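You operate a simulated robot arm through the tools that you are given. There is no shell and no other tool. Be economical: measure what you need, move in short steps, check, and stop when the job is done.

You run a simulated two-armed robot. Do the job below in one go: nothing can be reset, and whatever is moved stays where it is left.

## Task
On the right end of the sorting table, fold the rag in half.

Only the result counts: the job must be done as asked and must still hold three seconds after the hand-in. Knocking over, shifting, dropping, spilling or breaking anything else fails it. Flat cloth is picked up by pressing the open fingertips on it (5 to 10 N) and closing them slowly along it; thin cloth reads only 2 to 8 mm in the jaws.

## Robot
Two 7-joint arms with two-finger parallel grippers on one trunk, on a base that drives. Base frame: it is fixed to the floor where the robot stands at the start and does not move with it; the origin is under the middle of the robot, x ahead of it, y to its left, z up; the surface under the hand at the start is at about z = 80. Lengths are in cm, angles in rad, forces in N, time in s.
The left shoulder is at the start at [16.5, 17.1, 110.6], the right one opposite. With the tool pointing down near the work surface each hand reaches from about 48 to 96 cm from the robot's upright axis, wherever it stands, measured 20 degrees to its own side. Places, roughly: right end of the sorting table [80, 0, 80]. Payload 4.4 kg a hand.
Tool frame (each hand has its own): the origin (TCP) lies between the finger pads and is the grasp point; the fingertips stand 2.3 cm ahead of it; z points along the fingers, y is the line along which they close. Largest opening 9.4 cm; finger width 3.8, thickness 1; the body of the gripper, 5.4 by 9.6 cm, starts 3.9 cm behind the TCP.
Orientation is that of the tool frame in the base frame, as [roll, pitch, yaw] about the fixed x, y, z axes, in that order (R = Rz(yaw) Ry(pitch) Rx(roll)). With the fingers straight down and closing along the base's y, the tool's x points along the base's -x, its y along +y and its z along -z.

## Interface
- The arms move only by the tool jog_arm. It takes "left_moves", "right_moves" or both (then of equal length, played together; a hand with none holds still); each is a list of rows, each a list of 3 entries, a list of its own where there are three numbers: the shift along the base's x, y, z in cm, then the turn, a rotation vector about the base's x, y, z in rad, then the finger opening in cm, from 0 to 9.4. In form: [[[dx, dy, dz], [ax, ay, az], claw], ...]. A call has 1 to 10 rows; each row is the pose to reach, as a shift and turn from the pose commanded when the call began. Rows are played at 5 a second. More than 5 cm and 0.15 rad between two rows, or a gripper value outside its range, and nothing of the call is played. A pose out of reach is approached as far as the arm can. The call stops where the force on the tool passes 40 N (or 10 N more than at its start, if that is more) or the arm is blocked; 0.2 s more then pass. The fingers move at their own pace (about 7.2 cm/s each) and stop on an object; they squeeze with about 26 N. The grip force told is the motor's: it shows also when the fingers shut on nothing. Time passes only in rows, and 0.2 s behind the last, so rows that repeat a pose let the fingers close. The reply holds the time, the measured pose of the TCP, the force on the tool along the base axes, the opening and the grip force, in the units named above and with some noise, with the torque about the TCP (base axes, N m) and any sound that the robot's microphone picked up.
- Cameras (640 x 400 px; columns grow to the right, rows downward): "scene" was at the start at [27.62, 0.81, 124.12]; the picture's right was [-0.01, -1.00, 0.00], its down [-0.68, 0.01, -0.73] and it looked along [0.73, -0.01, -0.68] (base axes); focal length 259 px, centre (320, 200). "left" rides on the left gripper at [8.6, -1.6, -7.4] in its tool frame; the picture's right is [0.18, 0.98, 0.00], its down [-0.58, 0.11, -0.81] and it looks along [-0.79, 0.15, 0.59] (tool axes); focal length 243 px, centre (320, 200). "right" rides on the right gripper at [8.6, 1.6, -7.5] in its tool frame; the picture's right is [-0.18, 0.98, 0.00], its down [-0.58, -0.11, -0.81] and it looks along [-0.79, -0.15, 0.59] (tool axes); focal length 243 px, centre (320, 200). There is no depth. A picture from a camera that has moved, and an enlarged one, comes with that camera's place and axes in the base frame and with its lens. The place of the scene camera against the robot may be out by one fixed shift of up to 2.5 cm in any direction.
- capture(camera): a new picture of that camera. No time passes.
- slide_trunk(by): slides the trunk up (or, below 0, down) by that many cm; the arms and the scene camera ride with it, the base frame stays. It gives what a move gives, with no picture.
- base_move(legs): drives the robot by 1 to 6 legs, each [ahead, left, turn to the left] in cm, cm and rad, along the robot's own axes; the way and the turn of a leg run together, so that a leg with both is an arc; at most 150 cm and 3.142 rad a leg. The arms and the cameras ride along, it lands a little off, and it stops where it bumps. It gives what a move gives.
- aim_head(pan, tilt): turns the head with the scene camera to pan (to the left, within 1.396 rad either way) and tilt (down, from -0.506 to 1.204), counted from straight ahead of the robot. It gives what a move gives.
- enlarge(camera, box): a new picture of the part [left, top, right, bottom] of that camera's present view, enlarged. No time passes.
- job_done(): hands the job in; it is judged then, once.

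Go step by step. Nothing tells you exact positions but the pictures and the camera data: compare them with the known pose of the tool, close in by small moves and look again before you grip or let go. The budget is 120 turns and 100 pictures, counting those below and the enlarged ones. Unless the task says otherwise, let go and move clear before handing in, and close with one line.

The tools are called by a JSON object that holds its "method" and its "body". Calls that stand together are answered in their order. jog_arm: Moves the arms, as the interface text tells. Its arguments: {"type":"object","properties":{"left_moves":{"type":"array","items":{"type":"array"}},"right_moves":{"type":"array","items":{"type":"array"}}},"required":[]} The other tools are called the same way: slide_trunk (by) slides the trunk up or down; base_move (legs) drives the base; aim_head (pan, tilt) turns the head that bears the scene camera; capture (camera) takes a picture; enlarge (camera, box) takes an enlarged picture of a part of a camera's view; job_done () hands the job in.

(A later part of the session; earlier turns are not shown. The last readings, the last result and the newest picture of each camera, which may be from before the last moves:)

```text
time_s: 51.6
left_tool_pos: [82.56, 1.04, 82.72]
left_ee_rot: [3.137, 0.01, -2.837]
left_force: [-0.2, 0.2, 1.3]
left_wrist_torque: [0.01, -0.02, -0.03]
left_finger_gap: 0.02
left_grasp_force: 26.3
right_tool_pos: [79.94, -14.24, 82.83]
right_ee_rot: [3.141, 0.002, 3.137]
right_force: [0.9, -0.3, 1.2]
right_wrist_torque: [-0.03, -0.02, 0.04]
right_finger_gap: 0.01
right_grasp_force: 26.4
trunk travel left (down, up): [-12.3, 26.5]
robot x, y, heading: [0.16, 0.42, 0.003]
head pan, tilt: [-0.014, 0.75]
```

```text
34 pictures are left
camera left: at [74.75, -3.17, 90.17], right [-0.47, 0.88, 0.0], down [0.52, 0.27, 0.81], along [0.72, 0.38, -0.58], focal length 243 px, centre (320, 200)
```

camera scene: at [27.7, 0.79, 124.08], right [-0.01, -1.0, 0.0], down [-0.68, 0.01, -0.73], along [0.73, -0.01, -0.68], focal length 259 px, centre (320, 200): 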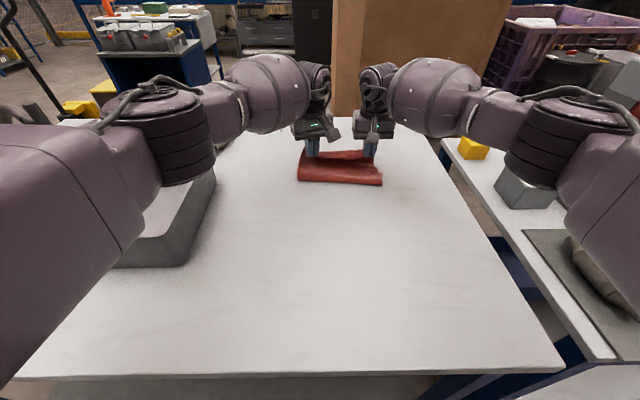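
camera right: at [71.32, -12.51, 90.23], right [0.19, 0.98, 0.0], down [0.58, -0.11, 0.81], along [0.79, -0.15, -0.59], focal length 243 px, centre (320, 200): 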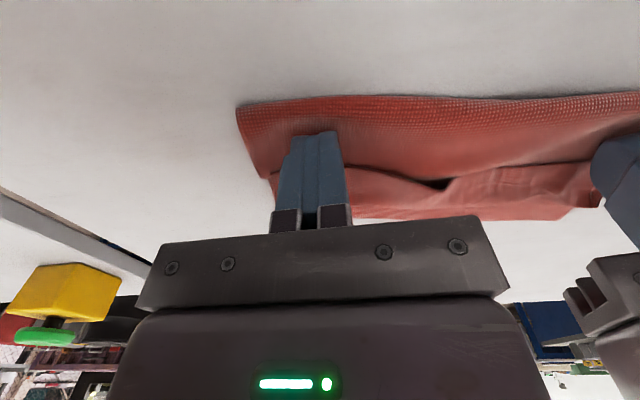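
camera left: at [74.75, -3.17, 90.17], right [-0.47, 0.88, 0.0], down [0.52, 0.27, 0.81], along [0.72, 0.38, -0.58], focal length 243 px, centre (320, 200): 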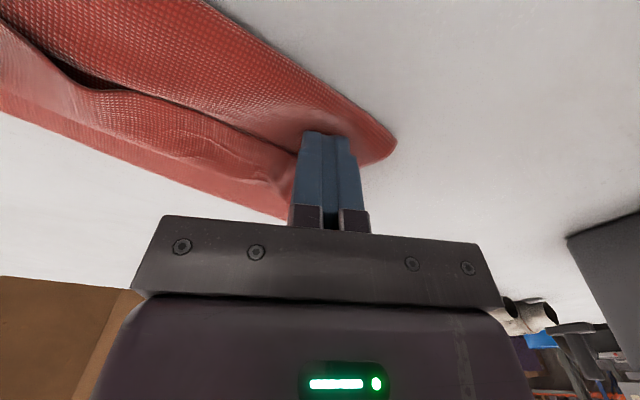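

The tips touch lightly (1.2 N) just behind the hem. I'll push forward slowly.

{"method": "jog_arm", "body": {"left_moves": [[[1, 0, 0], [0, 0, 0], 0], [[2, 0, 0], [0, 0, 0], 0], [[3, 0, 0], [0, 0, 0], 0], [[4, 0, 0], [0, 0, 0], 0], [[5, 0, 0], [0, 0, 0], 0], [[6, 0, 0.1], [0, 0, 0], 0], [[7, 0, 0.1], [0, 0, 0], 0]], "right_moves": [[[1, 0, 0], [0, 0, 0], 0], [[2, 0, 0], [0, 0, 0], 0], [[3, 0, 0], [0, 0, 0], 0], [[4, 0, 0], [0, 0, 0], 0], [[5, 0, 0], [0, 0, 0], 0], [[6, 0, 0.1], [0, 0, 0], 0], [[7, 0, 0.1], [0, 0, 0], 0]]}}

{"method": "capture", "body": {"camera": "right"}}

{"method": "enlarge", "body": {"camera": "scene", "box": [260, 100, 440, 220]}}

```text
time_s: 53.2
left_tool_pos: [87.06, 1.79, 82.81]
left_ee_rot: [3.139, 0.01, -2.837]
left_force: [-0.2, -0.1, -0.6]
left_wrist_torque: [-0.04, -0.01, 0.02]
left_finger_gap: 0.01
left_grasp_force: 26.1
left hand out of reach, approached as far as the arm can: row 5, 6, 7
right_tool_pos: [86.93, -14.25, 82.77]
right_ee_rot: [3.141, -0.001, 3.138]
right_force: [-0.1, -0.8, 0.8]
right_wrist_torque: [0.03, 0.01, -0.05]
right_finger_gap: 0.0
right_grasp_force: 26.2
trunk travel left (down, up): [-12.3, 26.5]
robot x, y, heading: [0.04, -0.21, 0.002]
head pan, tilt: [-0.014, 0.75]
```

```text
33 pictures are left
camera right: at [78.4, -12.47, 90.26], right [0.19, 0.98, 0.0], down [0.58, -0.11, 0.81], along [0.79, -0.15, -0.59], focal length 243 px, centre (320, 200)
```

right: 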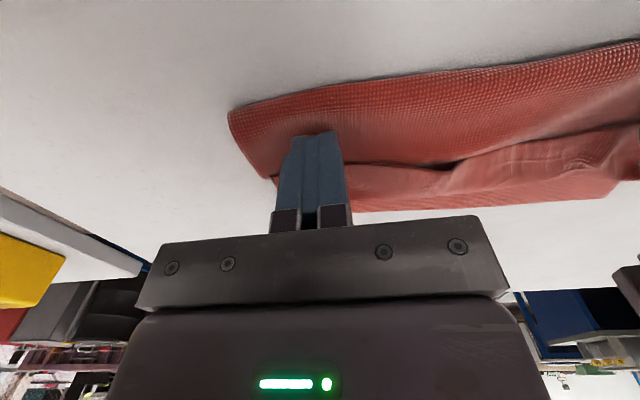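

```text
3.33 times, centred on (350, 160) of scene
camera zoom: at [27.62, 0.83, 124.11], right [-0.01, -1.0, 0.0], down [-0.68, 0.01, -0.73], along [0.73, -0.01, -0.68], focal length 863 px, centre (220, 333)
```

zoom: 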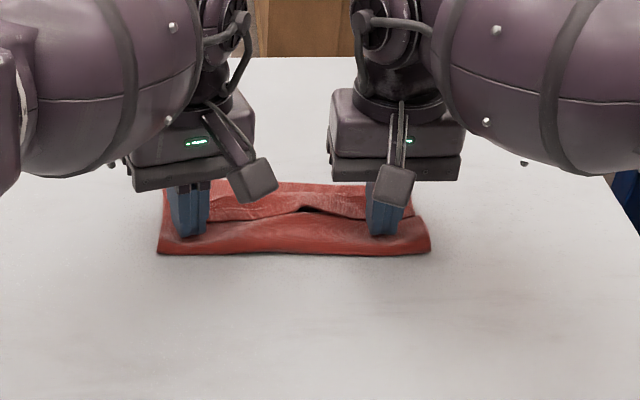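

The whole rag slid forward with the fingers instead of unfolding the flap. I'll drag it back the same way, then pinch the flap's hem and lay it over properly.

{"method": "jog_arm", "body": {"left_moves": [[[-1, 0, -0.1], [0, 0, 0], 0], [[-2, 0, -0.1], [0, 0, 0], 0], [[-3, 0, -0.1], [0, 0, 0], 0], [[-4, 0, -0.1], [0, 0, 0], 0], [[-5, 0, -0.1], [0, 0, 0], 0], [[-6, 0, -0.1], [0, 0, 0], 0], [[-7, 0, -0.1], [0, 0, 0], 0], [[-8, 0, -0.1], [0, 0, 0], 0]], "right_moves": [[[-1, 0, -0.1], [0, 0, 0], 0], [[-2, 0, -0.1], [0, 0, 0], 0], [[-3, 0, -0.1], [0, 0, 0], 0], [[-4, 0, -0.1], [0, 0, 0], 0], [[-5, 0, -0.1], [0, 0, 0], 0], [[-6, 0, -0.1], [0, 0, 0], 0], [[-7, 0, -0.1], [0, 0, 0], 0], [[-8, 0, -0.1], [0, 0, 0], 0]]}}

{"method": "jog_arm", "body": {"left_moves": [[[0, 0, 1], [0, 0, 0], 0], [[-1, 0, 3], [0, 0, 0], 0], [[-3, 2, 6], [0, 0, 0], 2], [[-6, 4, 9], [0, 0, 0], 2], [[-9, 6, 12], [0, 0, 0], 2]], "right_moves": [[[0, 0, 1], [0, 0, 0], 0], [[-1, 0, 3], [0, 0, 0], 0], [[-3, -2, 6], [0, 0, 0], 2], [[-6, -4, 9], [0, 0, 0], 2], [[-9, -6, 12], [0, 0, 0], 2]]}}

{"method": "enlarge", "body": {"camera": "scene", "box": [260, 100, 440, 220]}}

{"method": "capture", "body": {"camera": "right"}}

```text
time_s: 55.0
left_tool_pos: [79.02, 1.61, 82.64]
left_ee_rot: [3.135, 0.008, -2.837]
left_force: [1.3, 0.1, 1.8]
left_wrist_torque: [-0.04, -0.01, 0.02]
left_finger_gap: 0.01
left_grasp_force: 26.2
right_tool_pos: [78.89, -14.2, 82.78]
right_ee_rot: [-3.141, 0.0, 3.137]
right_force: [0.4, 0.7, 0.4]
right_wrist_torque: [-0.02, -0.02, 0.0]
right_finger_gap: 0.0
right_grasp_force: 25.9
trunk travel left (down, up): [-12.3, 26.5]
robot x, y, heading: [-0.26, -0.06, 0.0]
head pan, tilt: [-0.014, 0.75]
```

```text
time_s: 56.2
left_tool_pos: [69.8, 7.59, 94.72]
left_ee_rot: [3.138, 0.012, -2.839]
left_force: [-0.5, 0.1, 0.5]
left_wrist_torque: [-0.06, -0.02, -0.01]
left_finger_gap: 2.03
left_grasp_force: 0.2
right_tool_pos: [69.84, -20.15, 95.05]
right_ee_rot: [-3.141, 0.005, 3.139]
right_force: [0.1, 0.4, 0.7]
right_wrist_torque: [0.01, -0.04, 0.01]
right_finger_gap: 2.0
right_grasp_force: 0.0
trunk travel left (down, up): [-12.3, 26.5]
robot x, y, heading: [-0.02, 0.04, -0.005]
head pan, tilt: [-0.014, 0.75]
```

```text
3.33 times, centred on (350, 160) of scene
camera zoom: at [27.4, 0.82, 124.21], right [-0.01, -1.0, 0.0], down [-0.68, 0.01, -0.73], along [0.73, -0.01, -0.68], focal length 863 px, centre (220, 333)
```

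zoom: 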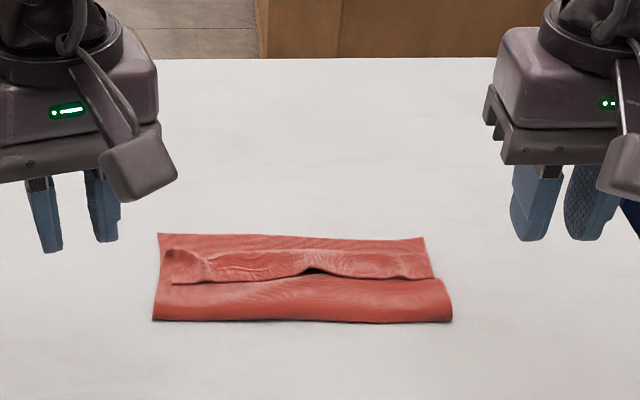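

```text
30 pictures are left
camera right: at [61.11, -18.44, 102.48], right [0.19, 0.98, 0.0], down [0.58, -0.11, 0.81], along [0.79, -0.15, -0.59], focal length 243 px, centre (320, 200)
```

right: 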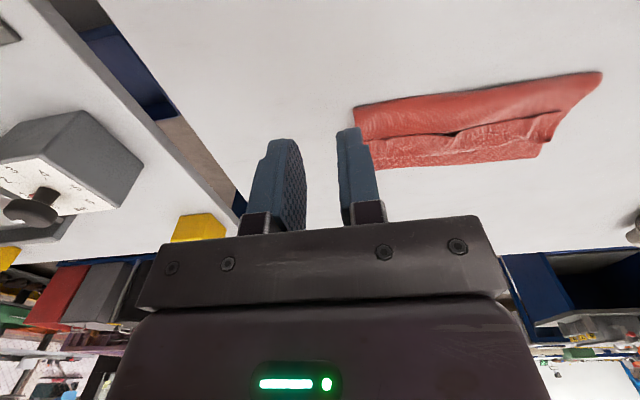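

The rag is back at x ≈ 76–87 with the fold square: crease at 76.2, far edge at about 87. Only the hem flap remains, and its edge arches up near (82, −7). I'll bring the open right hand above this arch to look.

{"method": "jog_arm", "body": {"right_moves": [[[2, 3, 0], [0, 0, 0], 4], [[5, 6, 0], [0, 0, 0], 5], [[8, 9, -1], [0, 0, 0], 5], [[10.5, 12, -4], [0, 0, 0], 5], [[10.5, 12.8, -8], [0, 0, 0], 5]]}}

{"method": "capture", "body": {"camera": "right"}}

```text
time_s: 57.4
left_tool_pos: [69.94, 7.6, 94.5]
left_ee_rot: [3.135, 0.009, -2.837]
left_force: [0.3, -0.2, -0.1]
left_wrist_torque: [-0.03, 0.03, 0.01]
left_finger_gap: 2.0
left_grasp_force: 0.0
right_tool_pos: [80.52, -7.45, 86.49]
right_ee_rot: [3.14, -0.002, 3.138]
right_force: [0.4, -0.7, -0.3]
right_wrist_torque: [-0.01, 0.05, 0.01]
right_finger_gap: 4.99
right_grasp_force: 0.1
trunk travel left (down, up): [-12.3, 26.5]
robot x, y, heading: [-0.02, 0.16, -0.001]
head pan, tilt: [-0.014, 0.75]
```

```text
29 pictures are left
camera right: at [71.95, -5.71, 93.98], right [0.19, 0.98, 0.0], down [0.58, -0.11, 0.81], along [0.79, -0.15, -0.59], focal length 243 px, centre (320, 200)
```

right: 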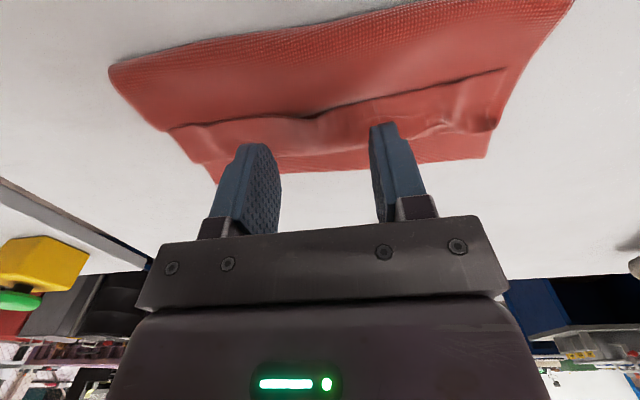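

The arch is at about (81, −8.1). I'll come down with the pads overlapping the hem by about 1 cm, tips barely touching, and close slowly.

{"method": "jog_arm", "body": {"right_moves": [[[0, -0.6, -1], [0, 0, 0], 4], [[0, -0.6, -2.5], [0, 0, 0], 4], [[0, -0.6, -3.5], [0, 0, 0], 4], [[0, -0.6, -3.75], [0, 0, 0], 4]]}}

{"method": "jog_arm", "body": {"right_moves": [[[0, 0, 0], [0, 0, 0], 3.5], [[0, 0, 0], [0, 0, 0], 3], [[0, 0, 0], [0, 0, 0], 2.5], [[0, 0, 0], [0, 0, 0], 2], [[0, 0, 0], [0, 0, 0], 1.6], [[0, 0, 0], [0, 0, 0], 1.2], [[0, 0, 0], [0, 0, 0], 0.8], [[0, 0, 0], [0, 0, 0], 0.4], [[0, 0, 0], [0, 0, 0], 0], [[0, 0, 0], [0, 0, 0], 0]]}}

{"method": "capture", "body": {"camera": "right"}}

```text
time_s: 58.4
left_tool_pos: [69.91, 7.57, 94.58]
left_ee_rot: [3.137, 0.007, -2.839]
left_force: [-0.7, -0.2, 0.5]
left_wrist_torque: [-0.01, 0.03, -0.02]
left_finger_gap: 2.0
left_grasp_force: 0.0
right_tool_pos: [80.45, -7.84, 82.97]
right_ee_rot: [3.141, -0.001, 3.139]
right_force: [0.0, 0.5, -0.3]
right_wrist_torque: [0.02, 0.01, 0.02]
right_finger_gap: 4.01
right_grasp_force: 0.0
trunk travel left (down, up): [-12.3, 26.5]
robot x, y, heading: [0.12, -0.07, -0.0]
head pan, tilt: [-0.014, 0.75]
```

```text
time_s: 60.6
left_tool_pos: [70.12, 7.67, 94.56]
left_ee_rot: [3.137, 0.009, -2.837]
left_force: [0.3, -0.3, 0.4]
left_wrist_torque: [-0.01, 0.03, -0.04]
left_finger_gap: 1.99
left_grasp_force: 0.2
right_tool_pos: [80.49, -8.01, 82.92]
right_ee_rot: [-3.14, -0.001, 3.138]
right_force: [-0.2, -0.5, -0.2]
right_wrist_torque: [0.0, 0.01, -0.05]
right_finger_gap: 0.63
right_grasp_force: 25.9
trunk travel left (down, up): [-12.3, 26.5]
robot x, y, heading: [-0.11, 0.24, -0.002]
head pan, tilt: [-0.014, 0.75]
```

```text
28 pictures are left
camera right: at [71.9, -6.26, 90.38], right [0.19, 0.98, 0.0], down [0.58, -0.11, 0.81], along [0.79, -0.15, -0.59], focal length 243 px, centre (320, 200)
```

right: 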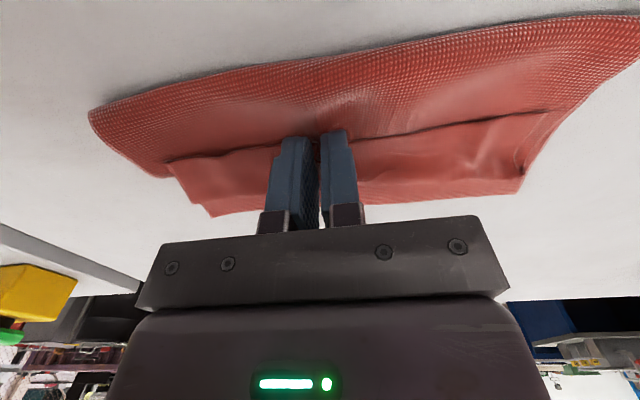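

It holds something 6 mm thick. I'll lift 2.5 cm to see whether only the flap comes up.

{"method": "jog_arm", "body": {"right_moves": [[[0, 0, 0.8], [0, 0, 0], 0], [[0.3, 0, 1.6], [0, 0, 0], 0], [[0.6, 0, 2.5], [0, 0, 0], 0]]}}

{"method": "enlarge", "body": {"camera": "right", "box": [80, 0, 640, 250]}}

{"method": "enlarge", "body": {"camera": "scene", "box": [260, 100, 440, 220]}}

```text
time_s: 61.4
left_tool_pos: [69.95, 7.71, 94.51]
left_ee_rot: [3.137, 0.008, -2.838]
left_force: [0.6, 0.4, 0.0]
left_wrist_torque: [0.03, 0.0, 0.01]
left_finger_gap: 1.99
left_grasp_force: 0.2
right_tool_pos: [81.03, -7.95, 85.52]
right_ee_rot: [-3.141, 0.0, 3.139]
right_force: [-0.1, -0.2, 0.1]
right_wrist_torque: [0.02, 0.0, -0.02]
right_finger_gap: 0.65
right_grasp_force: 26.2
trunk travel left (down, up): [-12.3, 26.5]
robot x, y, heading: [0.23, -0.17, -0.0]
head pan, tilt: [-0.014, 0.75]
```

```text
1.14 times, centred on (360, 125) of right
camera zoom: at [72.42, -6.31, 92.99], right [0.19, 0.98, 0.0], down [0.58, -0.11, 0.81], along [0.79, -0.15, -0.59], focal length 277 px, centre (274, 286)
```

zoom: 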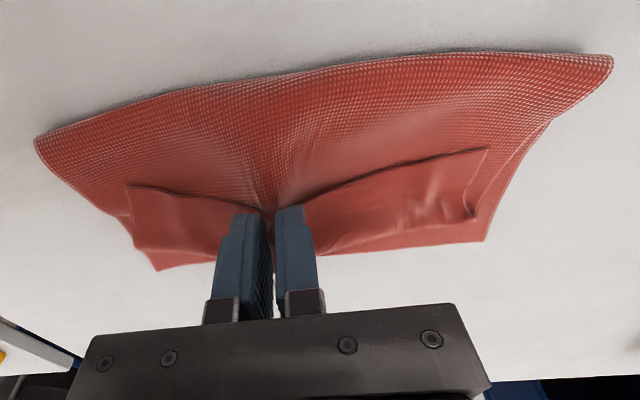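

```text
3.33 times, centred on (350, 160) of scene
camera zoom: at [27.59, 0.81, 124.13], right [-0.01, -1.0, 0.0], down [-0.68, 0.01, -0.73], along [0.73, -0.01, -0.68], focal length 863 px, centre (220, 333)
```

zoom: 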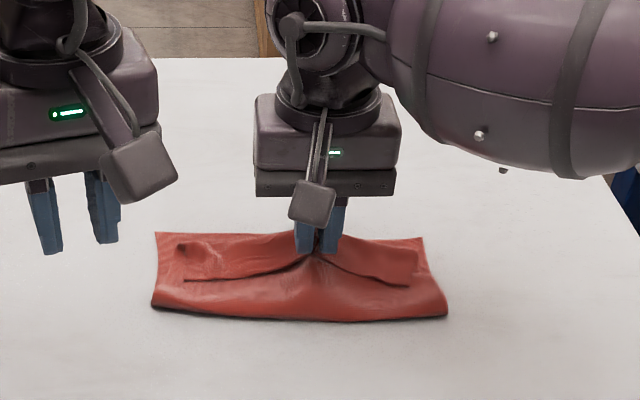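

The body layer came up together with the hem, so I'll set it back down and let go. Next idea: turn the hand so it closes along x, pin the body with the near finger and slide the flap forward by opening the far finger.

{"method": "jog_arm", "body": {"right_moves": [[[-0.3, 0, -1.6], [0, 0, 0], 0], [[-0.5, 0, -2.5], [0, 0, 0], 0], [[-0.5, 0, -2.5], [0, 0, 0], 1], [[-0.5, 0, -2.5], [0, 0, 0], 2], [[-0.5, 0, -2.4], [0, 0, 0], 3], [[-0.5, 0, -2.2], [0, 0, 0], 4], [[-0.5, 0, -1.5], [0, 0, 0], 4.5], [[-0.5, 0, 0], [0, 0, 0], 4.5], [[-0.5, 0, 2], [0, 0, 0], 4.5], [[-0.5, 0, 4], [0, 0, 0], 3]]}}

{"method": "jog_arm", "body": {"right_moves": [[[0, 0, 0], [0, 0, -0.15], 2], [[0, 0, 0], [0, 0, -0.3], 2], [[0, 0, 0], [0, 0, -0.45], 2], [[0, 0, 0], [0, 0, -0.6], 2], [[0, 0, 0], [0, 0, -0.75], 2], [[0, 0, 0], [0, 0, -0.9], 2], [[0, 0, 0], [0, 0, -1.05], 2], [[0, 0, 0], [0, 0, -1.2], 2], [[0, 0, 0], [0, 0, -1.35], 2], [[0, 0, 0], [0, 0, -1.5], 2]]}}

{"method": "capture", "body": {"camera": "scene"}}

{"method": "capture", "body": {"camera": "right"}}

```text
time_s: 63.6
left_tool_pos: [69.9, 7.57, 94.48]
left_ee_rot: [3.137, 0.012, -2.836]
left_force: [0.6, 0.3, -0.3]
left_wrist_torque: [-0.03, -0.01, 0.01]
left_finger_gap: 2.0
left_grasp_force: 0.0
right_tool_pos: [80.51, -7.97, 89.45]
right_ee_rot: [-3.14, 0.001, 3.139]
right_force: [-1.0, 0.6, 0.0]
right_wrist_torque: [0.0, 0.0, -0.03]
right_finger_gap: 3.0
right_grasp_force: 0.0
trunk travel left (down, up): [-12.3, 26.5]
robot x, y, heading: [0.23, -0.24, -0.001]
head pan, tilt: [-0.014, 0.75]
```

```text
time_s: 65.8
left_tool_pos: [69.87, 7.61, 94.5]
left_ee_rot: [3.136, 0.007, -2.839]
left_force: [-1.1, -0.6, -0.1]
left_wrist_torque: [0.02, 0.0, -0.01]
left_finger_gap: 2.03
left_grasp_force: 0.1
right_tool_pos: [80.51, -7.98, 89.32]
right_ee_rot: [-3.141, 0.0, 1.636]
right_force: [1.2, -0.2, -0.2]
right_wrist_torque: [0.02, -0.01, 0.04]
right_finger_gap: 2.01
right_grasp_force: 0.1
trunk travel left (down, up): [-12.3, 26.5]
robot x, y, heading: [0.12, 0.16, 0.002]
head pan, tilt: [-0.014, 0.75]
```

```text
25 pictures are left
camera scene: at [27.62, 0.8, 124.12], right [-0.01, -1.0, 0.0], down [-0.68, 0.01, -0.73], along [0.73, -0.01, -0.68], focal length 259 px, centre (320, 200)
```

scene: 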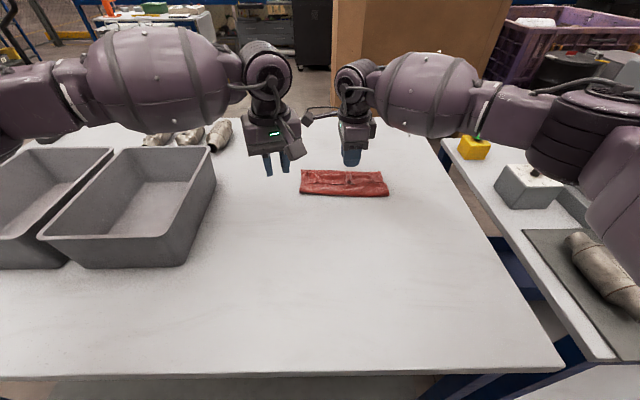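

```text
24 pictures are left
camera right: at [81.67, 0.78, 96.9], right [0.99, -0.12, 0.0], down [-0.07, -0.59, 0.81], along [-0.1, -0.8, -0.59], focal length 243 px, centre (320, 200)
```

right: 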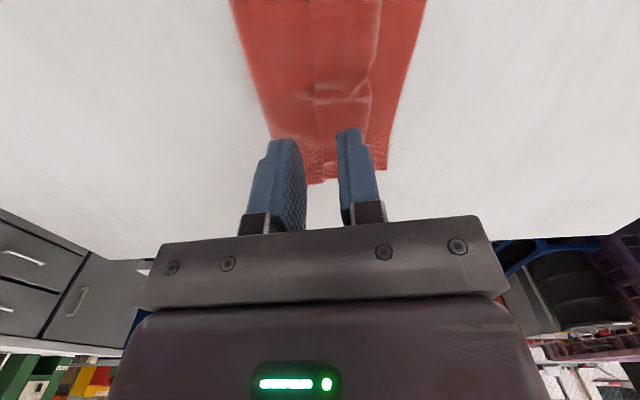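

The inward turn works fully: the right hand now closes along x with its camera on the left side. I'll check the rag's state closely.

{"method": "enlarge", "body": {"camera": "scene", "box": [285, 140, 405, 220]}}

{"method": "enlarge", "body": {"camera": "right", "box": [200, 0, 460, 200]}}

```text
5.00 times, centred on (345, 180) of scene
camera zoom: at [27.62, 0.8, 124.12], right [-0.01, -1.0, 0.0], down [-0.68, 0.01, -0.73], along [0.73, -0.01, -0.68], focal length 1295 px, centre (195, 300)
```

zoom: 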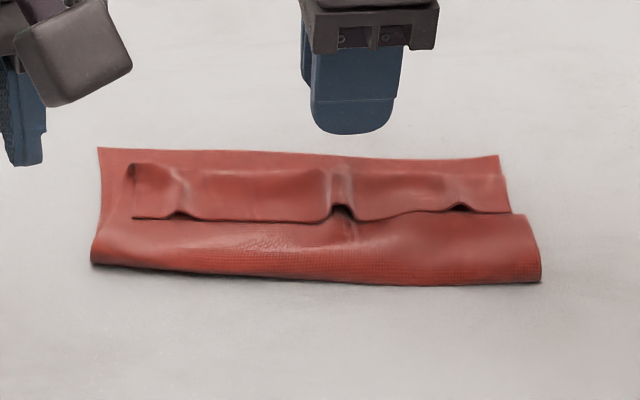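

```text
2.00 times, centred on (330, 100) of right
camera zoom: at [81.67, 0.78, 96.9], right [0.99, -0.12, 0.0], down [-0.07, -0.59, 0.81], along [-0.1, -0.8, -0.59], focal length 485 px, centre (300, 400)
```

zoom: 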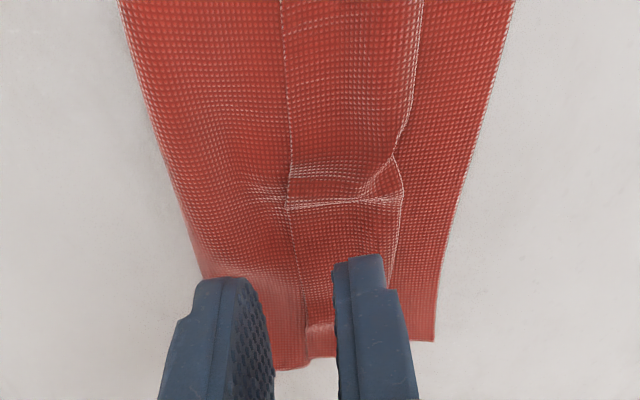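

Now it's clear: the flap is 4 cm wide (hem at x ≈ 81, turn at ≈ 85.3) and the far edge is at ≈ 87.3. I'll come down with the near finger on the body at x ≈ 79 and the far finger on the flap at x ≈ 82.5.

{"method": "jog_arm", "body": {"right_moves": [[[0.2, 1.5, -2], [0, -0.05, 0], 2.2], [[0.4, 3, -4], [0, -0.05, 0], 2.2], [[0.4, 3, -6], [0, -0.05, 0], 2.2], [[0.4, 3, -6.5], [0, -0.05, 0], 2.2], [[0.4, 3, -6.65], [0, -0.05, 0], 2.2]]}}

{"method": "enlarge", "body": {"camera": "right", "box": [200, 0, 460, 200]}}

```text
time_s: 67.0
left_tool_pos: [70.04, 7.52, 94.67]
left_ee_rot: [3.138, 0.008, -2.838]
left_force: [0.1, -0.8, 0.9]
left_wrist_torque: [0.04, 0.01, -0.01]
left_finger_gap: 2.0
left_grasp_force: 0.1
right_tool_pos: [80.91, -5.03, 82.84]
right_ee_rot: [3.092, 0.004, 1.638]
right_force: [0.1, 0.2, -0.1]
right_wrist_torque: [-0.01, -0.01, 0.04]
right_finger_gap: 2.19
right_grasp_force: 0.1
trunk travel left (down, up): [-12.3, 26.5]
robot x, y, heading: [0.03, -0.18, -0.001]
head pan, tilt: [-0.014, 0.75]
```

```text
2.00 times, centred on (330, 100) of right
camera zoom: at [81.66, 3.76, 90.26], right [0.99, -0.12, 0.05], down [-0.11, -0.59, 0.8], along [-0.07, -0.8, -0.6], focal length 485 px, centre (300, 400)
```

zoom: 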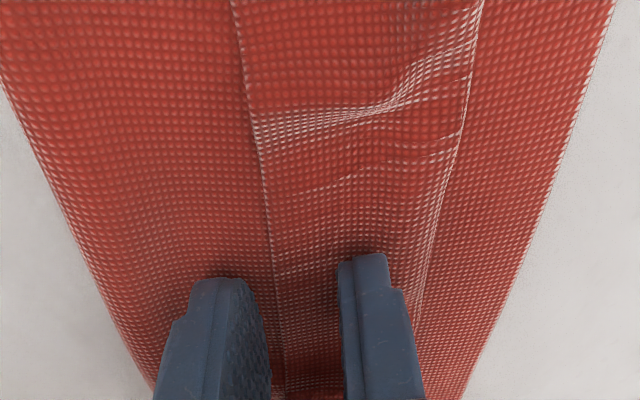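

The fingers are placed well. I'll narrow the gap a bit so the far finger is nearer the hem, then press to about 6 N.

{"method": "jog_arm", "body": {"right_moves": [[[-0.5, 0, 0], [0, 0, 0], 1.4], [[-0.5, 0, -0.2], [0, 0, 0], 1.4], [[-0.5, 0, -0.35], [0, 0, 0], 1.4], [[-0.5, 0, -0.45], [0, 0, 0], 1.4]]}}

```text
time_s: 68.0
left_tool_pos: [69.93, 7.72, 94.65]
left_ee_rot: [3.137, 0.01, -2.837]
left_force: [0.6, -0.3, 0.1]
left_wrist_torque: [0.0, 0.01, 0.01]
left_finger_gap: 2.01
left_grasp_force: 0.0
right_tool_pos: [80.47, -5.0, 82.47]
right_ee_rot: [3.089, 0.005, 1.639]
right_force: [-1.4, -0.2, 9.1]
right_wrist_torque: [0.01, 0.14, -0.02]
right_finger_gap: 1.42
right_grasp_force: 0.2
trunk travel left (down, up): [-12.3, 26.5]
robot x, y, heading: [0.17, -0.16, -0.004]
head pan, tilt: [-0.014, 0.75]
```

At 9 N of press, I'll open the fingers while moving forward by half as much, so the near finger stays put and the far one carries the flap forward.

{"method": "jog_arm", "body": {"right_moves": [[[0.34, 0, 0], [0, 0, 0], 2.1], [[0.68, 0, 0], [0, 0, 0], 2.75], [[1.02, 0, 0], [0, 0, 0], 3.45], [[1.36, 0, 0], [0, 0, 0], 4.1], [[1.7, 0, 0], [0, 0, 0], 4.8], [[2.04, 0, 0], [0, 0, 0], 5.5], [[2.38, 0, 0], [0, 0, 0], 6.15], [[2.72, 0, 0], [0, 0, 0], 6.85]]}}

{"method": "capture", "body": {"camera": "right"}}

{"method": "enlarge", "body": {"camera": "scene", "box": [285, 140, 405, 220]}}

```text
time_s: 69.8
left_tool_pos: [69.76, 7.69, 94.85]
left_ee_rot: [3.138, 0.013, -2.836]
left_force: [-0.2, -0.2, 0.1]
left_wrist_torque: [0.04, 0.04, 0.0]
left_finger_gap: 2.03
left_grasp_force: 0.0
right_tool_pos: [82.95, -4.95, 82.72]
right_ee_rot: [3.09, 0.004, 1.639]
right_force: [-4.9, 2.4, 28.5]
right_wrist_torque: [0.0, 1.37, -0.16]
right_finger_gap: 6.98
right_grasp_force: 1.7
trunk travel left (down, up): [-12.3, 26.5]
robot x, y, heading: [0.1, -0.04, 0.001]
head pan, tilt: [-0.014, 0.75]
```

```text
20 pictures are left
camera right: at [83.7, 3.9, 90.21], right [0.99, -0.12, 0.05], down [-0.11, -0.59, 0.8], along [-0.06, -0.8, -0.6], focal length 243 px, centre (320, 200)
```

right: 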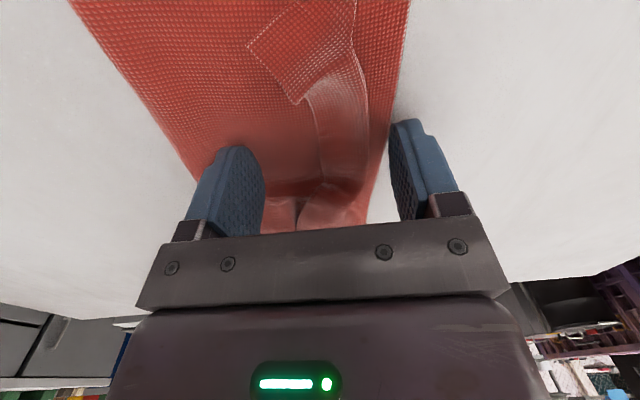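

```text
5.00 times, centred on (345, 180) of scene
camera zoom: at [27.29, 0.85, 124.23], right [-0.01, -1.0, 0.0], down [-0.68, 0.01, -0.73], along [0.73, -0.01, -0.68], focal length 1295 px, centre (195, 300)
```

zoom: 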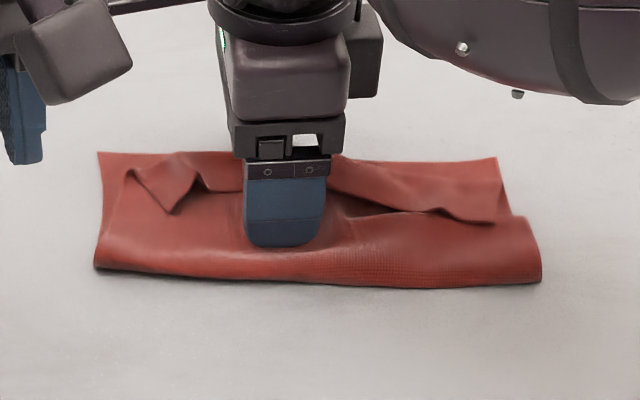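

It works: the flap is sliding forward at that spot while the body stays put. I'll lift and look at the state.

{"method": "jog_arm", "body": {"right_moves": [[[0, 0, 0.3], [0, 0, 0], 6.8], [[0, 0, 2], [0, 0, 0], 6.8], [[0, 0, 5], [0, 0, 0], 4], [[0, -0.5, 8], [0, 0, 0], 1.4]]}}

{"method": "enlarge", "body": {"camera": "scene", "box": [285, 140, 405, 220]}}

```text
time_s: 70.8
left_tool_pos: [69.9, 7.74, 94.49]
left_ee_rot: [3.136, 0.009, -2.837]
left_force: [-0.1, 0.2, 0.7]
left_wrist_torque: [0.0, -0.02, 0.03]
left_finger_gap: 1.99
left_grasp_force: 0.1
right_tool_pos: [83.14, -5.54, 90.26]
right_ee_rot: [3.092, 0.003, 1.636]
right_force: [0.0, 0.3, 0.5]
right_wrist_torque: [0.01, 0.0, -0.01]
right_finger_gap: 1.41
right_grasp_force: 0.0
trunk travel left (down, up): [-12.3, 26.5]
robot x, y, heading: [0.08, 0.06, 0.001]
head pan, tilt: [-0.014, 0.75]
```

```text
5.00 times, centred on (345, 180) of scene
camera zoom: at [27.6, 0.79, 124.12], right [-0.01, -1.0, 0.0], down [-0.68, 0.01, -0.73], along [0.73, -0.01, -0.68], focal length 1295 px, centre (195, 300)
```

zoom: 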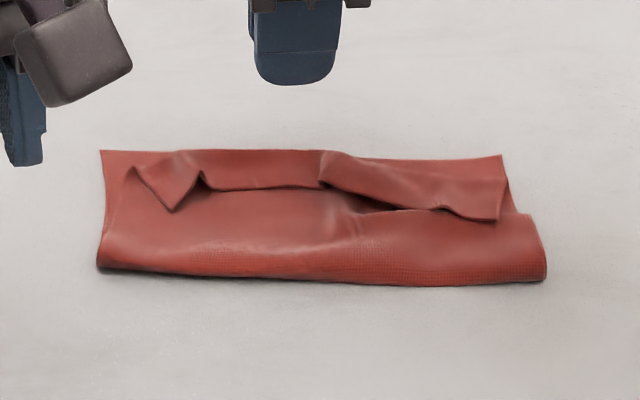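

The centre has unrolled most of the way. I'll repeat the same move on the right part, at y ≈ −12.8.

{"method": "jog_arm", "body": {"right_moves": [[[-1, -4, 0], [0, 0, 0], 1.4], [[-1.4, -7.2, -1], [0, 0, 0], 1.4], [[-1.4, -7.2, -4], [0, 0, 0], 1.4], [[-1.4, -7.2, -6.5], [0, 0, 0], 1.4], [[-1.4, -7.2, -7.5], [0, 0, 0], 1.4], [[-1.4, -7.2, -7.75], [0, 0, 0], 1.4]]}}

{"method": "capture", "body": {"camera": "right"}}

```text
time_s: 72.2
left_tool_pos: [69.9, 7.52, 94.72]
left_ee_rot: [3.136, 0.01, -2.838]
left_force: [-0.2, 0.3, 0.3]
left_wrist_torque: [-0.02, 0.02, -0.05]
left_finger_gap: 1.99
left_grasp_force: 0.1
right_tool_pos: [81.72, -12.73, 82.72]
right_ee_rot: [3.093, 0.004, 1.639]
right_force: [-0.4, -0.3, 4.7]
right_wrist_torque: [-0.02, 0.04, -0.01]
right_finger_gap: 1.38
right_grasp_force: 0.1
trunk travel left (down, up): [-12.3, 26.5]
robot x, y, heading: [-0.16, -0.0, -0.004]
head pan, tilt: [-0.014, 0.75]
```

```text
17 pictures are left
camera right: at [82.45, -3.86, 90.24], right [0.99, -0.12, 0.05], down [-0.11, -0.59, 0.8], along [-0.06, -0.8, -0.6], focal length 243 px, centre (320, 200)
```

right: 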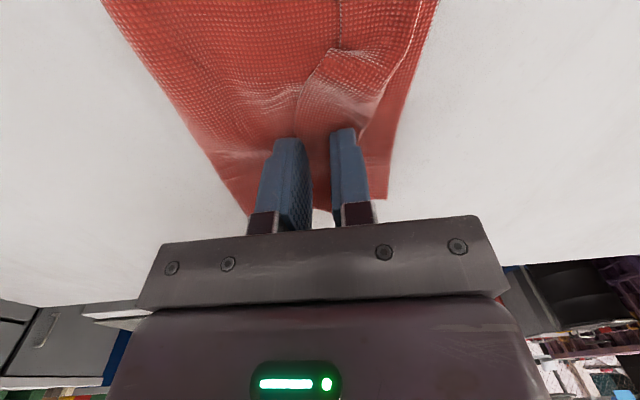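

The hem runs between the fingers. I'll press a bit more and open.

{"method": "jog_arm", "body": {"right_moves": [[[0, 0, -0.12], [0, 0, 0], 1.4], [[0.34, 0, -0.12], [0, 0, 0], 2.1], [[0.68, 0, -0.12], [0, 0, 0], 2.75], [[1.02, 0, -0.12], [0, 0, 0], 3.45], [[1.36, 0, -0.12], [0, 0, 0], 4.1], [[1.7, 0, -0.12], [0, 0, 0], 4.8], [[2.04, 0, -0.12], [0, 0, 0], 5.5], [[2.38, 0, -0.1], [0, 0, 0], 6.15], [[2.72, 0, -0.1], [0, 0, 0], 6.85], [[3.06, 0, -0.1], [0, 0, 0], 7.5]]}}

{"method": "jog_arm", "body": {"right_moves": [[[0, 0, 0.3], [0, 0, 0], 7.5], [[0, 0, 2], [0, 0, 0], 7.5], [[0, 0, 5], [0, 0, 0], 4], [[0, -0.5, 8], [0, 0, 0], 1.4]]}}

{"method": "enlarge", "body": {"camera": "scene", "box": [285, 140, 405, 220]}}

```text
time_s: 74.4
left_tool_pos: [69.71, 7.7, 94.87]
left_ee_rot: [3.139, 0.013, -2.836]
left_force: [0.6, -0.7, 0.0]
left_wrist_torque: [-0.02, -0.01, 0.0]
left_finger_gap: 2.0
left_grasp_force: 0.0
right_tool_pos: [84.61, -12.67, 82.79]
right_ee_rot: [3.089, 0.003, 1.639]
right_force: [-4.1, 3.5, 26.3]
right_wrist_torque: [-0.17, 1.24, -0.22]
right_finger_gap: 7.58
right_grasp_force: 1.4
trunk travel left (down, up): [-12.3, 26.5]
robot x, y, heading: [-0.2, -0.18, 0.001]
head pan, tilt: [-0.014, 0.75]
```

```text
time_s: 75.4
left_tool_pos: [69.96, 7.66, 94.67]
left_ee_rot: [3.137, 0.008, -2.837]
left_force: [-0.5, -0.6, 0.2]
left_wrist_torque: [0.0, -0.01, -0.03]
left_finger_gap: 1.97
left_grasp_force: 0.0
right_tool_pos: [84.86, -13.22, 90.47]
right_ee_rot: [3.094, 0.003, 1.639]
right_force: [0.3, 0.1, 0.4]
right_wrist_torque: [0.0, -0.02, 0.01]
right_finger_gap: 1.41
right_grasp_force: 0.0
trunk travel left (down, up): [-12.3, 26.5]
robot x, y, heading: [-0.18, -0.15, -0.002]
head pan, tilt: [-0.014, 0.75]
```

```text
5.00 times, centred on (345, 180) of scene
camera zoom: at [27.59, 0.8, 124.12], right [-0.01, -1.0, 0.0], down [-0.68, 0.01, -0.73], along [0.73, -0.01, -0.68], focal length 1295 px, centre (195, 300)
```

zoom: 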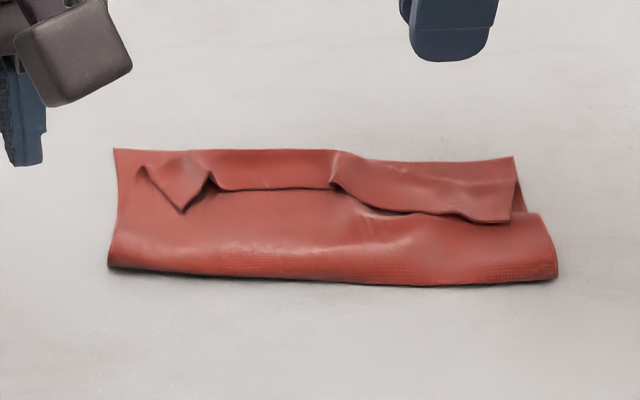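

The right part moved only a little. I'll retry there with the tilt removed, so the far finger presses better, and with more force.

{"method": "jog_arm", "body": {"right_moves": [[[-2, -0.5, 0], [0, 0.05, 0], 1.4], [[-3.4, -0.8, -1], [0, 0.06, 0], 1.4], [[-3.4, -0.8, -4], [0, 0.06, 0], 1.4], [[-3.4, -0.8, -6.5], [0, 0.06, 0], 1.4], [[-3.4, -0.8, -7.6], [0, 0.06, 0], 1.4], [[-3.4, -0.8, -8.0], [0, 0.06, 0], 1.4]]}}

{"method": "jog_arm", "body": {"right_moves": [[[0, 0, -0.05], [0, 0, 0], 1.4], [[0.3, 0, -0.05], [0, 0, 0], 2.0], [[0.6, 0, -0.05], [0, 0, 0], 2.6], [[0.9, 0, -0.05], [0, 0, 0], 3.2], [[1.2, 0, -0.05], [0, 0, 0], 3.8], [[1.5, 0, -0.05], [0, 0, 0], 4.4], [[1.8, 0, -0.05], [0, 0, 0], 5.0], [[2.1, 0, -0.05], [0, 0, 0], 5.6]]}}

{"method": "capture", "body": {"camera": "right"}}

```text
time_s: 76.8
left_tool_pos: [69.96, 7.58, 94.67]
left_ee_rot: [3.136, 0.012, -2.838]
left_force: [0.2, -0.6, 0.3]
left_wrist_torque: [0.0, 0.01, 0.01]
left_finger_gap: 2.0
left_grasp_force: 0.2
right_tool_pos: [81.4, -13.95, 82.58]
right_ee_rot: [-3.132, 0.0, 1.639]
right_force: [0.1, 0.6, 4.2]
right_wrist_torque: [-0.02, 0.0, 0.04]
right_finger_gap: 1.4
right_grasp_force: 0.0
trunk travel left (down, up): [-12.3, 26.5]
robot x, y, heading: [0.06, -0.12, -0.001]
head pan, tilt: [-0.014, 0.75]
```

```text
time_s: 78.6
left_tool_pos: [69.9, 7.58, 94.7]
left_ee_rot: [3.137, 0.011, -2.837]
left_force: [0.1, -0.7, -0.6]
left_wrist_torque: [0.01, 0.0, 0.01]
left_finger_gap: 2.01
left_grasp_force: 0.0
right_tool_pos: [83.42, -14.01, 82.57]
right_ee_rot: [-3.133, -0.001, 1.64]
right_force: [-1.7, 1.8, 14.3]
right_wrist_torque: [-0.03, 0.51, -0.06]
right_finger_gap: 5.69
right_grasp_force: 1.3
trunk travel left (down, up): [-12.3, 26.5]
robot x, y, heading: [-0.16, -0.26, -0.002]
head pan, tilt: [-0.014, 0.75]
```

```text
15 pictures are left
camera right: at [84.6, -5.21, 90.05], right [0.99, -0.12, -0.01], down [-0.06, -0.59, 0.81], along [-0.1, -0.8, -0.59], focal length 243 px, centre (320, 200)
```

right: 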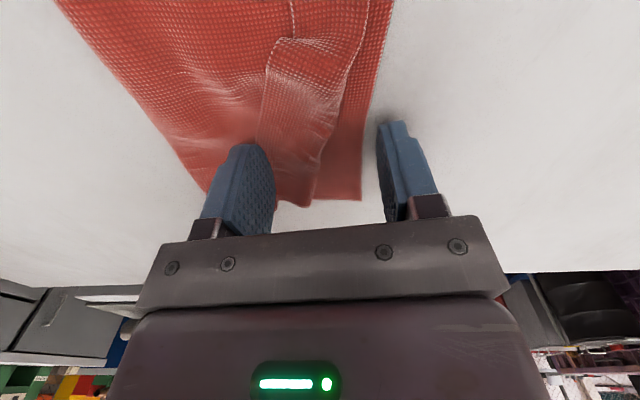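

The near finger sat on the hem itself and pinned it. I'll restart about 1 cm further back.

{"method": "jog_arm", "body": {"right_moves": [[[0, 0, 1], [0, 0, 0], 5.6], [[0, 0, 3], [0, 0, 0], 4], [[-1.5, 0, 3], [0, 0, 0], 1.4], [[-3.2, 0, 3], [0, 0, 0], 1.4], [[-3.2, 0, 1.5], [0, 0, 0], 1.4], [[-3.2, 0, 0.3], [0, 0, 0], 1.4], [[-3.2, 0, -0.05], [0, 0, 0], 1.4]]}}

{"method": "capture", "body": {"camera": "right"}}

```text
time_s: 80.2
left_tool_pos: [69.9, 7.63, 94.71]
left_ee_rot: [3.136, 0.009, -2.837]
left_force: [-0.2, -0.7, -0.2]
left_wrist_torque: [-0.03, 0.03, -0.01]
left_finger_gap: 2.0
left_grasp_force: 0.0
right_tool_pos: [80.31, -14.08, 82.55]
right_ee_rot: [-3.134, -0.001, 1.639]
right_force: [1.3, -1.2, 10.0]
right_wrist_torque: [-0.07, -0.02, 0.02]
right_finger_gap: 1.39
right_grasp_force: 0.1
trunk travel left (down, up): [-12.3, 26.5]
robot x, y, heading: [-0.08, 0.46, 0.002]
head pan, tilt: [-0.014, 0.75]
```

```text
14 pictures are left
camera right: at [81.48, -5.21, 90.08], right [0.99, -0.12, -0.01], down [-0.06, -0.59, 0.81], along [-0.1, -0.8, -0.59], focal length 243 px, centre (320, 200)
```

right: 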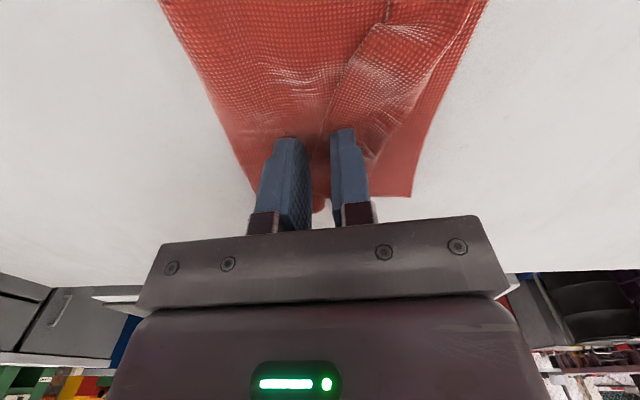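

Now the hem is clearly between the fingers at 10 N. Opening.

{"method": "jog_arm", "body": {"right_moves": [[[0.3, 0, 0], [0, 0, 0], 2.0], [[0.6, 0, 0], [0, 0, 0], 2.6], [[0.9, 0, 0], [0, 0, 0], 3.2], [[1.2, 0, 0], [0, 0, 0], 3.8], [[1.5, 0, 0], [0, 0, 0], 4.4], [[1.8, 0, 0], [0, 0, 0], 5.0], [[2.1, 0, 0], [0, 0, 0], 5.6], [[2.4, 0, 0], [0, 0, 0], 6.2], [[2.7, 0, 0], [0, 0, 0], 6.8], [[3.0, 0, 0.2], [0, 0, 0], 7.4]]}}

{"method": "jog_arm", "body": {"right_moves": [[[0, 0, 0.3], [0, 0, 0], 7.4], [[0, 0, 2], [0, 0, 0], 7.4], [[0, 0, 5], [0, 0, 0], 4], [[0, -0.5, 8], [0, 0, 0], 1.4]]}}

{"method": "enlarge", "body": {"camera": "scene", "box": [285, 140, 405, 220]}}

```text
time_s: 82.4
left_tool_pos: [69.83, 7.64, 94.57]
left_ee_rot: [3.136, 0.011, -2.837]
left_force: [-0.2, 0.4, -0.2]
left_wrist_torque: [-0.04, -0.03, 0.01]
left_finger_gap: 1.99
left_grasp_force: 0.1
right_tool_pos: [83.25, -14.06, 82.54]
right_ee_rot: [-3.131, -0.001, 1.64]
right_force: [-3.0, 0.1, 13.5]
right_wrist_torque: [0.09, -0.46, 0.0]
right_finger_gap: 7.24
right_grasp_force: 0.1
trunk travel left (down, up): [-12.3, 26.5]
robot x, y, heading: [0.04, 0.12, 0.0]
head pan, tilt: [-0.014, 0.75]
```

```text
time_s: 83.4
left_tool_pos: [69.83, 7.64, 94.6]
left_ee_rot: [3.135, 0.011, -2.838]
left_force: [-0.4, -0.5, 0.3]
left_wrist_torque: [0.01, -0.04, 0.0]
left_finger_gap: 2.0
left_grasp_force: 0.0
right_tool_pos: [83.32, -14.33, 90.63]
right_ee_rot: [-3.131, 0.0, 1.638]
right_force: [-0.4, -0.4, 0.2]
right_wrist_torque: [-0.01, 0.01, -0.01]
right_finger_gap: 1.42
right_grasp_force: 0.0
trunk travel left (down, up): [-12.3, 26.5]
robot x, y, heading: [0.2, -0.11, 0.002]
head pan, tilt: [-0.014, 0.75]
```

```text
5.00 times, centred on (345, 180) of scene
camera zoom: at [27.56, 0.8, 124.14], right [-0.01, -1.0, 0.0], down [-0.68, 0.01, -0.73], along [0.73, -0.01, -0.68], focal length 1295 px, centre (195, 300)
```

zoom: 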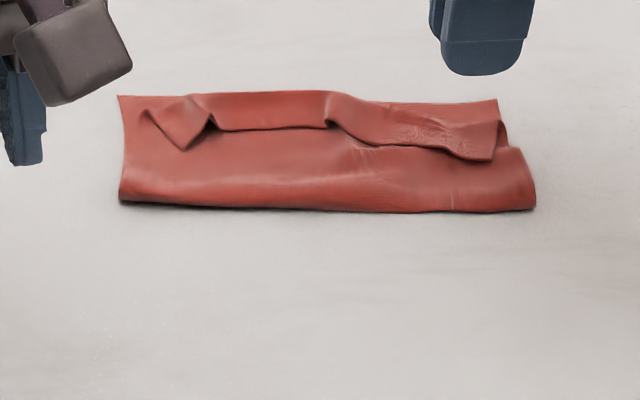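

The body slid this time, because the far finger carried most of the load. The rag is now 5 cm further forward. I'll drag it back with closed fingers pressed on its middle.

{"method": "jog_arm", "body": {"right_moves": [[[1, 4, 0], [0, 0, 0], 0], [[2.2, 7.8, -1], [0, -0.03, 0], 0], [[2.2, 7.8, -4], [0, -0.07, 0], 0], [[2.2, 7.8, -6.8], [0, -0.07, 0], 0], [[2.2, 7.8, -7.8], [0, -0.07, 0], 0], [[2.2, 7.8, -8.15], [0, -0.07, 0], 0]]}}

{"method": "jog_arm", "body": {"right_moves": [[[-0.8, 0, 0], [0, 0, 0], 0], [[-1.6, 0, 0], [0, 0, 0], 0], [[-2.4, 0, 0], [0, 0, 0], 0], [[-3.2, 0, 0], [0, 0, 0], 0], [[-4, 0, 0], [0, 0, 0], 0], [[-4.8, 0, 0], [0, 0, 0], 0], [[-5.6, 0, 0], [0, 0, 0], 0], [[-5.6, 0, 0.5], [0, 0, 0], 0], [[-5.6, 0, 4], [0, 0, 0], 0], [[-5.6, -1, 8], [0, 0, 0], 1.4]]}}

{"method": "enlarge", "body": {"camera": "scene", "box": [285, 140, 405, 220]}}

```text
time_s: 84.8
left_tool_pos: [69.86, 7.65, 94.63]
left_ee_rot: [3.137, 0.013, -2.838]
left_force: [0.8, 0.2, 0.5]
left_wrist_torque: [-0.03, 0.05, -0.01]
left_finger_gap: 2.01
left_grasp_force: 0.1
right_tool_pos: [85.57, -6.72, 82.5]
right_ee_rot: [3.081, 0.004, 1.639]
right_force: [0.6, 0.3, 4.1]
right_wrist_torque: [0.0, 0.0, -0.04]
right_finger_gap: 0.0
right_grasp_force: 26.4
trunk travel left (down, up): [-12.3, 26.5]
robot x, y, heading: [0.19, -0.11, -0.001]
head pan, tilt: [-0.014, 0.75]
```

```text
time_s: 87.0
left_tool_pos: [69.86, 7.64, 94.6]
left_ee_rot: [3.138, 0.011, -2.837]
left_force: [-0.6, 0.4, 0.7]
left_wrist_torque: [0.0, 0.01, -0.01]
left_finger_gap: 1.98
left_grasp_force: 0.0
right_tool_pos: [79.88, -7.7, 90.49]
right_ee_rot: [3.082, 0.004, 1.639]
right_force: [-1.0, 0.5, -1.0]
right_wrist_torque: [0.02, 0.0, -0.03]
right_finger_gap: 1.43
right_grasp_force: 0.1
trunk travel left (down, up): [-12.3, 26.5]
robot x, y, heading: [0.17, -0.09, -0.004]
head pan, tilt: [-0.014, 0.75]
```

```text
5.00 times, centred on (345, 180) of scene
camera zoom: at [27.54, 0.79, 124.15], right [-0.01, -1.0, 0.0], down [-0.68, 0.01, -0.73], along [0.73, -0.01, -0.68], focal length 1295 px, centre (195, 300)
```

zoom: 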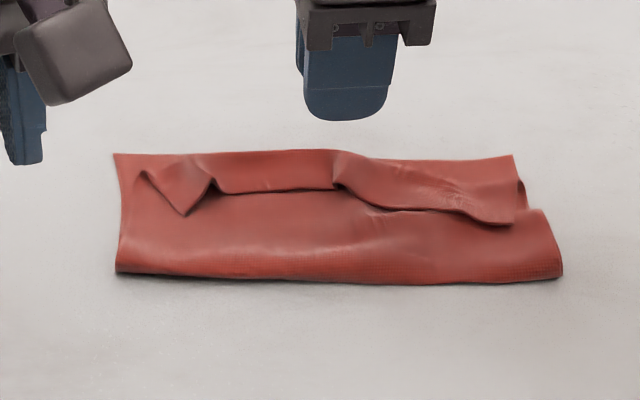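

The rag is back in place. This time I'll also pin the body with the closed left fingers at its left end (78.5, 4), and set the right hand up again at y ≈ −14.

{"method": "jog_arm", "body": {"left_moves": [[[2, -1, 0], [0, 0, 0], 0], [[5, -2, -1], [0, 0, 0], 0], [[8.6, -3.6, -4], [0, 0, 0], 0], [[8.6, -3.6, -8], [0, 0, 0], 0], [[8.6, -3.6, -11], [0, 0, 0], 0], [[8.6, -3.6, -12.15], [0, 0, 0], 0]], "right_moves": [[[0.3, -3, 0], [0, 0, 0], 1.4], [[0.8, -6.3, 0], [0, 0, 0], 1.4], [[0.8, -6.3, -3], [0, 0, 0], 1.4], [[0.8, -6.3, -6], [0, 0, 0], 1.4], [[0.8, -6.3, -7.5], [0, 0, 0], 1.4], [[0.8, -6.3, -7.9], [0, 0, 0], 1.4]]}}

{"method": "capture", "body": {"camera": "right"}}

```text
time_s: 88.4
left_tool_pos: [78.66, 4.14, 82.74]
left_ee_rot: [3.136, 0.011, -2.838]
left_force: [-0.4, 0.5, 1.1]
left_wrist_torque: [-0.03, 0.01, -0.02]
left_finger_gap: 0.0
left_grasp_force: 26.5
right_tool_pos: [80.7, -14.07, 82.71]
right_ee_rot: [3.08, 0.003, 1.639]
right_force: [-1.1, -0.1, 4.4]
right_wrist_torque: [-0.05, 0.0, 0.01]
right_finger_gap: 1.37
right_grasp_force: 0.0
trunk travel left (down, up): [-12.3, 26.5]
robot x, y, heading: [-0.48, -0.07, -0.002]
head pan, tilt: [-0.014, 0.75]
```

```text
11 pictures are left
camera right: at [81.34, -5.2, 90.2], right [0.99, -0.12, 0.06], down [-0.12, -0.59, 0.8], along [-0.06, -0.8, -0.6], focal length 243 px, centre (320, 200)
```

right: 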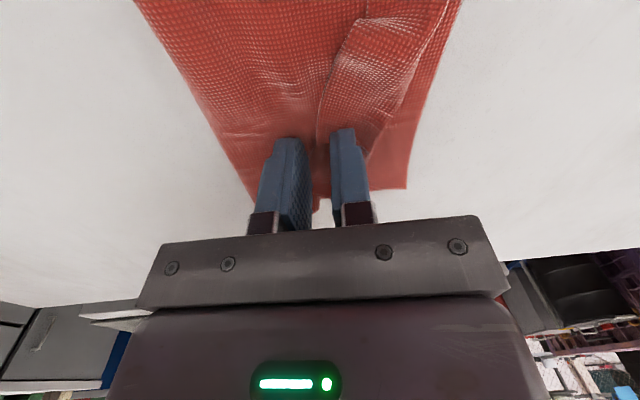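

The hem is between the fingers. I'll press both hands and open the right one slowly.

{"method": "jog_arm", "body": {"left_moves": [[[0, 0, -0.2], [0, 0, 0], 0], [[0, 0, -0.28], [0, 0, 0], 0], [[0, 0, -0.28], [0, 0, 0], 0], [[0, 0, -0.28], [0, 0, 0], 0], [[0, 0, -0.28], [0, 0, 0], 0], [[0, 0, -0.28], [0, 0, 0], 0], [[0, 0, -0.28], [0, 0, 0], 0], [[0, 0, -0.28], [0, 0, 0], 0], [[0, 0, -0.28], [0, 0, 0], 0], [[0, 0, -0.28], [0, 0, 0], 0]], "right_moves": [[[0, 0, -0.15], [0, 0, 0], 1.4], [[0.3, 0, -0.15], [0, 0, 0], 2.0], [[0.6, 0, -0.15], [0, 0, 0], 2.6], [[0.9, 0, -0.15], [0, 0, 0], 3.2], [[1.2, 0, -0.15], [0, 0, 0], 3.8], [[1.5, 0, -0.15], [0, 0, 0], 4.4], [[1.8, 0, -0.15], [0, 0, 0], 5.0], [[2.1, 0, -0.15], [0, 0, 0], 5.6], [[2.4, 0, -0.15], [0, 0, 0], 6.2], [[2.7, 0, -0.15], [0, 0, 0], 6.8]]}}

{"method": "jog_arm", "body": {"right_moves": [[[0, 0, 0.4], [0, 0, 0], 6.8], [[0, 0, 2], [0, 0, 0], 6.8], [[0, 0, 5], [0, 0, 0], 4], [[0, -0.5, 8], [0, 0, 0], 1.4]]}}

{"method": "enlarge", "body": {"camera": "scene", "box": [285, 140, 405, 220]}}

```text
time_s: 90.6
left_tool_pos: [78.45, 4.01, 82.57]
left_ee_rot: [3.138, 0.012, -2.839]
left_force: [2.2, -0.7, 9.9]
left_wrist_torque: [-0.12, 0.07, 0.05]
left_finger_gap: 0.0
left_grasp_force: 25.3
right_tool_pos: [83.09, -14.04, 82.8]
right_ee_rot: [3.077, 0.004, 1.638]
right_force: [-4.6, 3.6, 25.2]
right_wrist_torque: [-0.27, 0.93, -0.18]
right_finger_gap: 6.89
right_grasp_force: 1.0
trunk travel left (down, up): [-12.3, 26.5]
robot x, y, heading: [0.1, -0.2, -0.002]
head pan, tilt: [-0.014, 0.75]
```

```text
time_s: 91.6
left_tool_pos: [78.58, 3.98, 82.61]
left_ee_rot: [3.137, 0.01, -2.838]
left_force: [0.2, 2.0, 26.7]
left_wrist_torque: [-0.34, 0.42, -0.02]
left_finger_gap: 0.01
left_grasp_force: 26.1
right_tool_pos: [83.37, -14.5, 90.64]
right_ee_rot: [3.079, 0.003, 1.64]
right_force: [0.5, 0.9, 0.3]
right_wrist_torque: [-0.02, 0.02, 0.0]
right_finger_gap: 1.4
right_grasp_force: 0.1
trunk travel left (down, up): [-12.3, 26.5]
robot x, y, heading: [0.0, -0.2, -0.001]
head pan, tilt: [-0.014, 0.75]
```

```text
5.00 times, centred on (345, 180) of scene
camera zoom: at [27.39, 0.79, 124.19], right [-0.01, -1.0, 0.0], down [-0.68, 0.01, -0.73], along [0.73, -0.01, -0.68], focal length 1295 px, centre (195, 300)
```

zoom: 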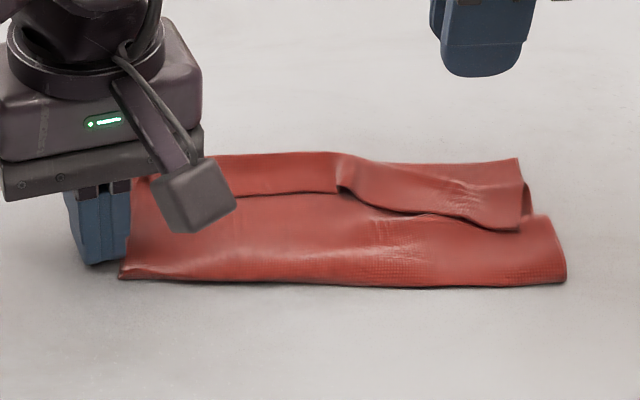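

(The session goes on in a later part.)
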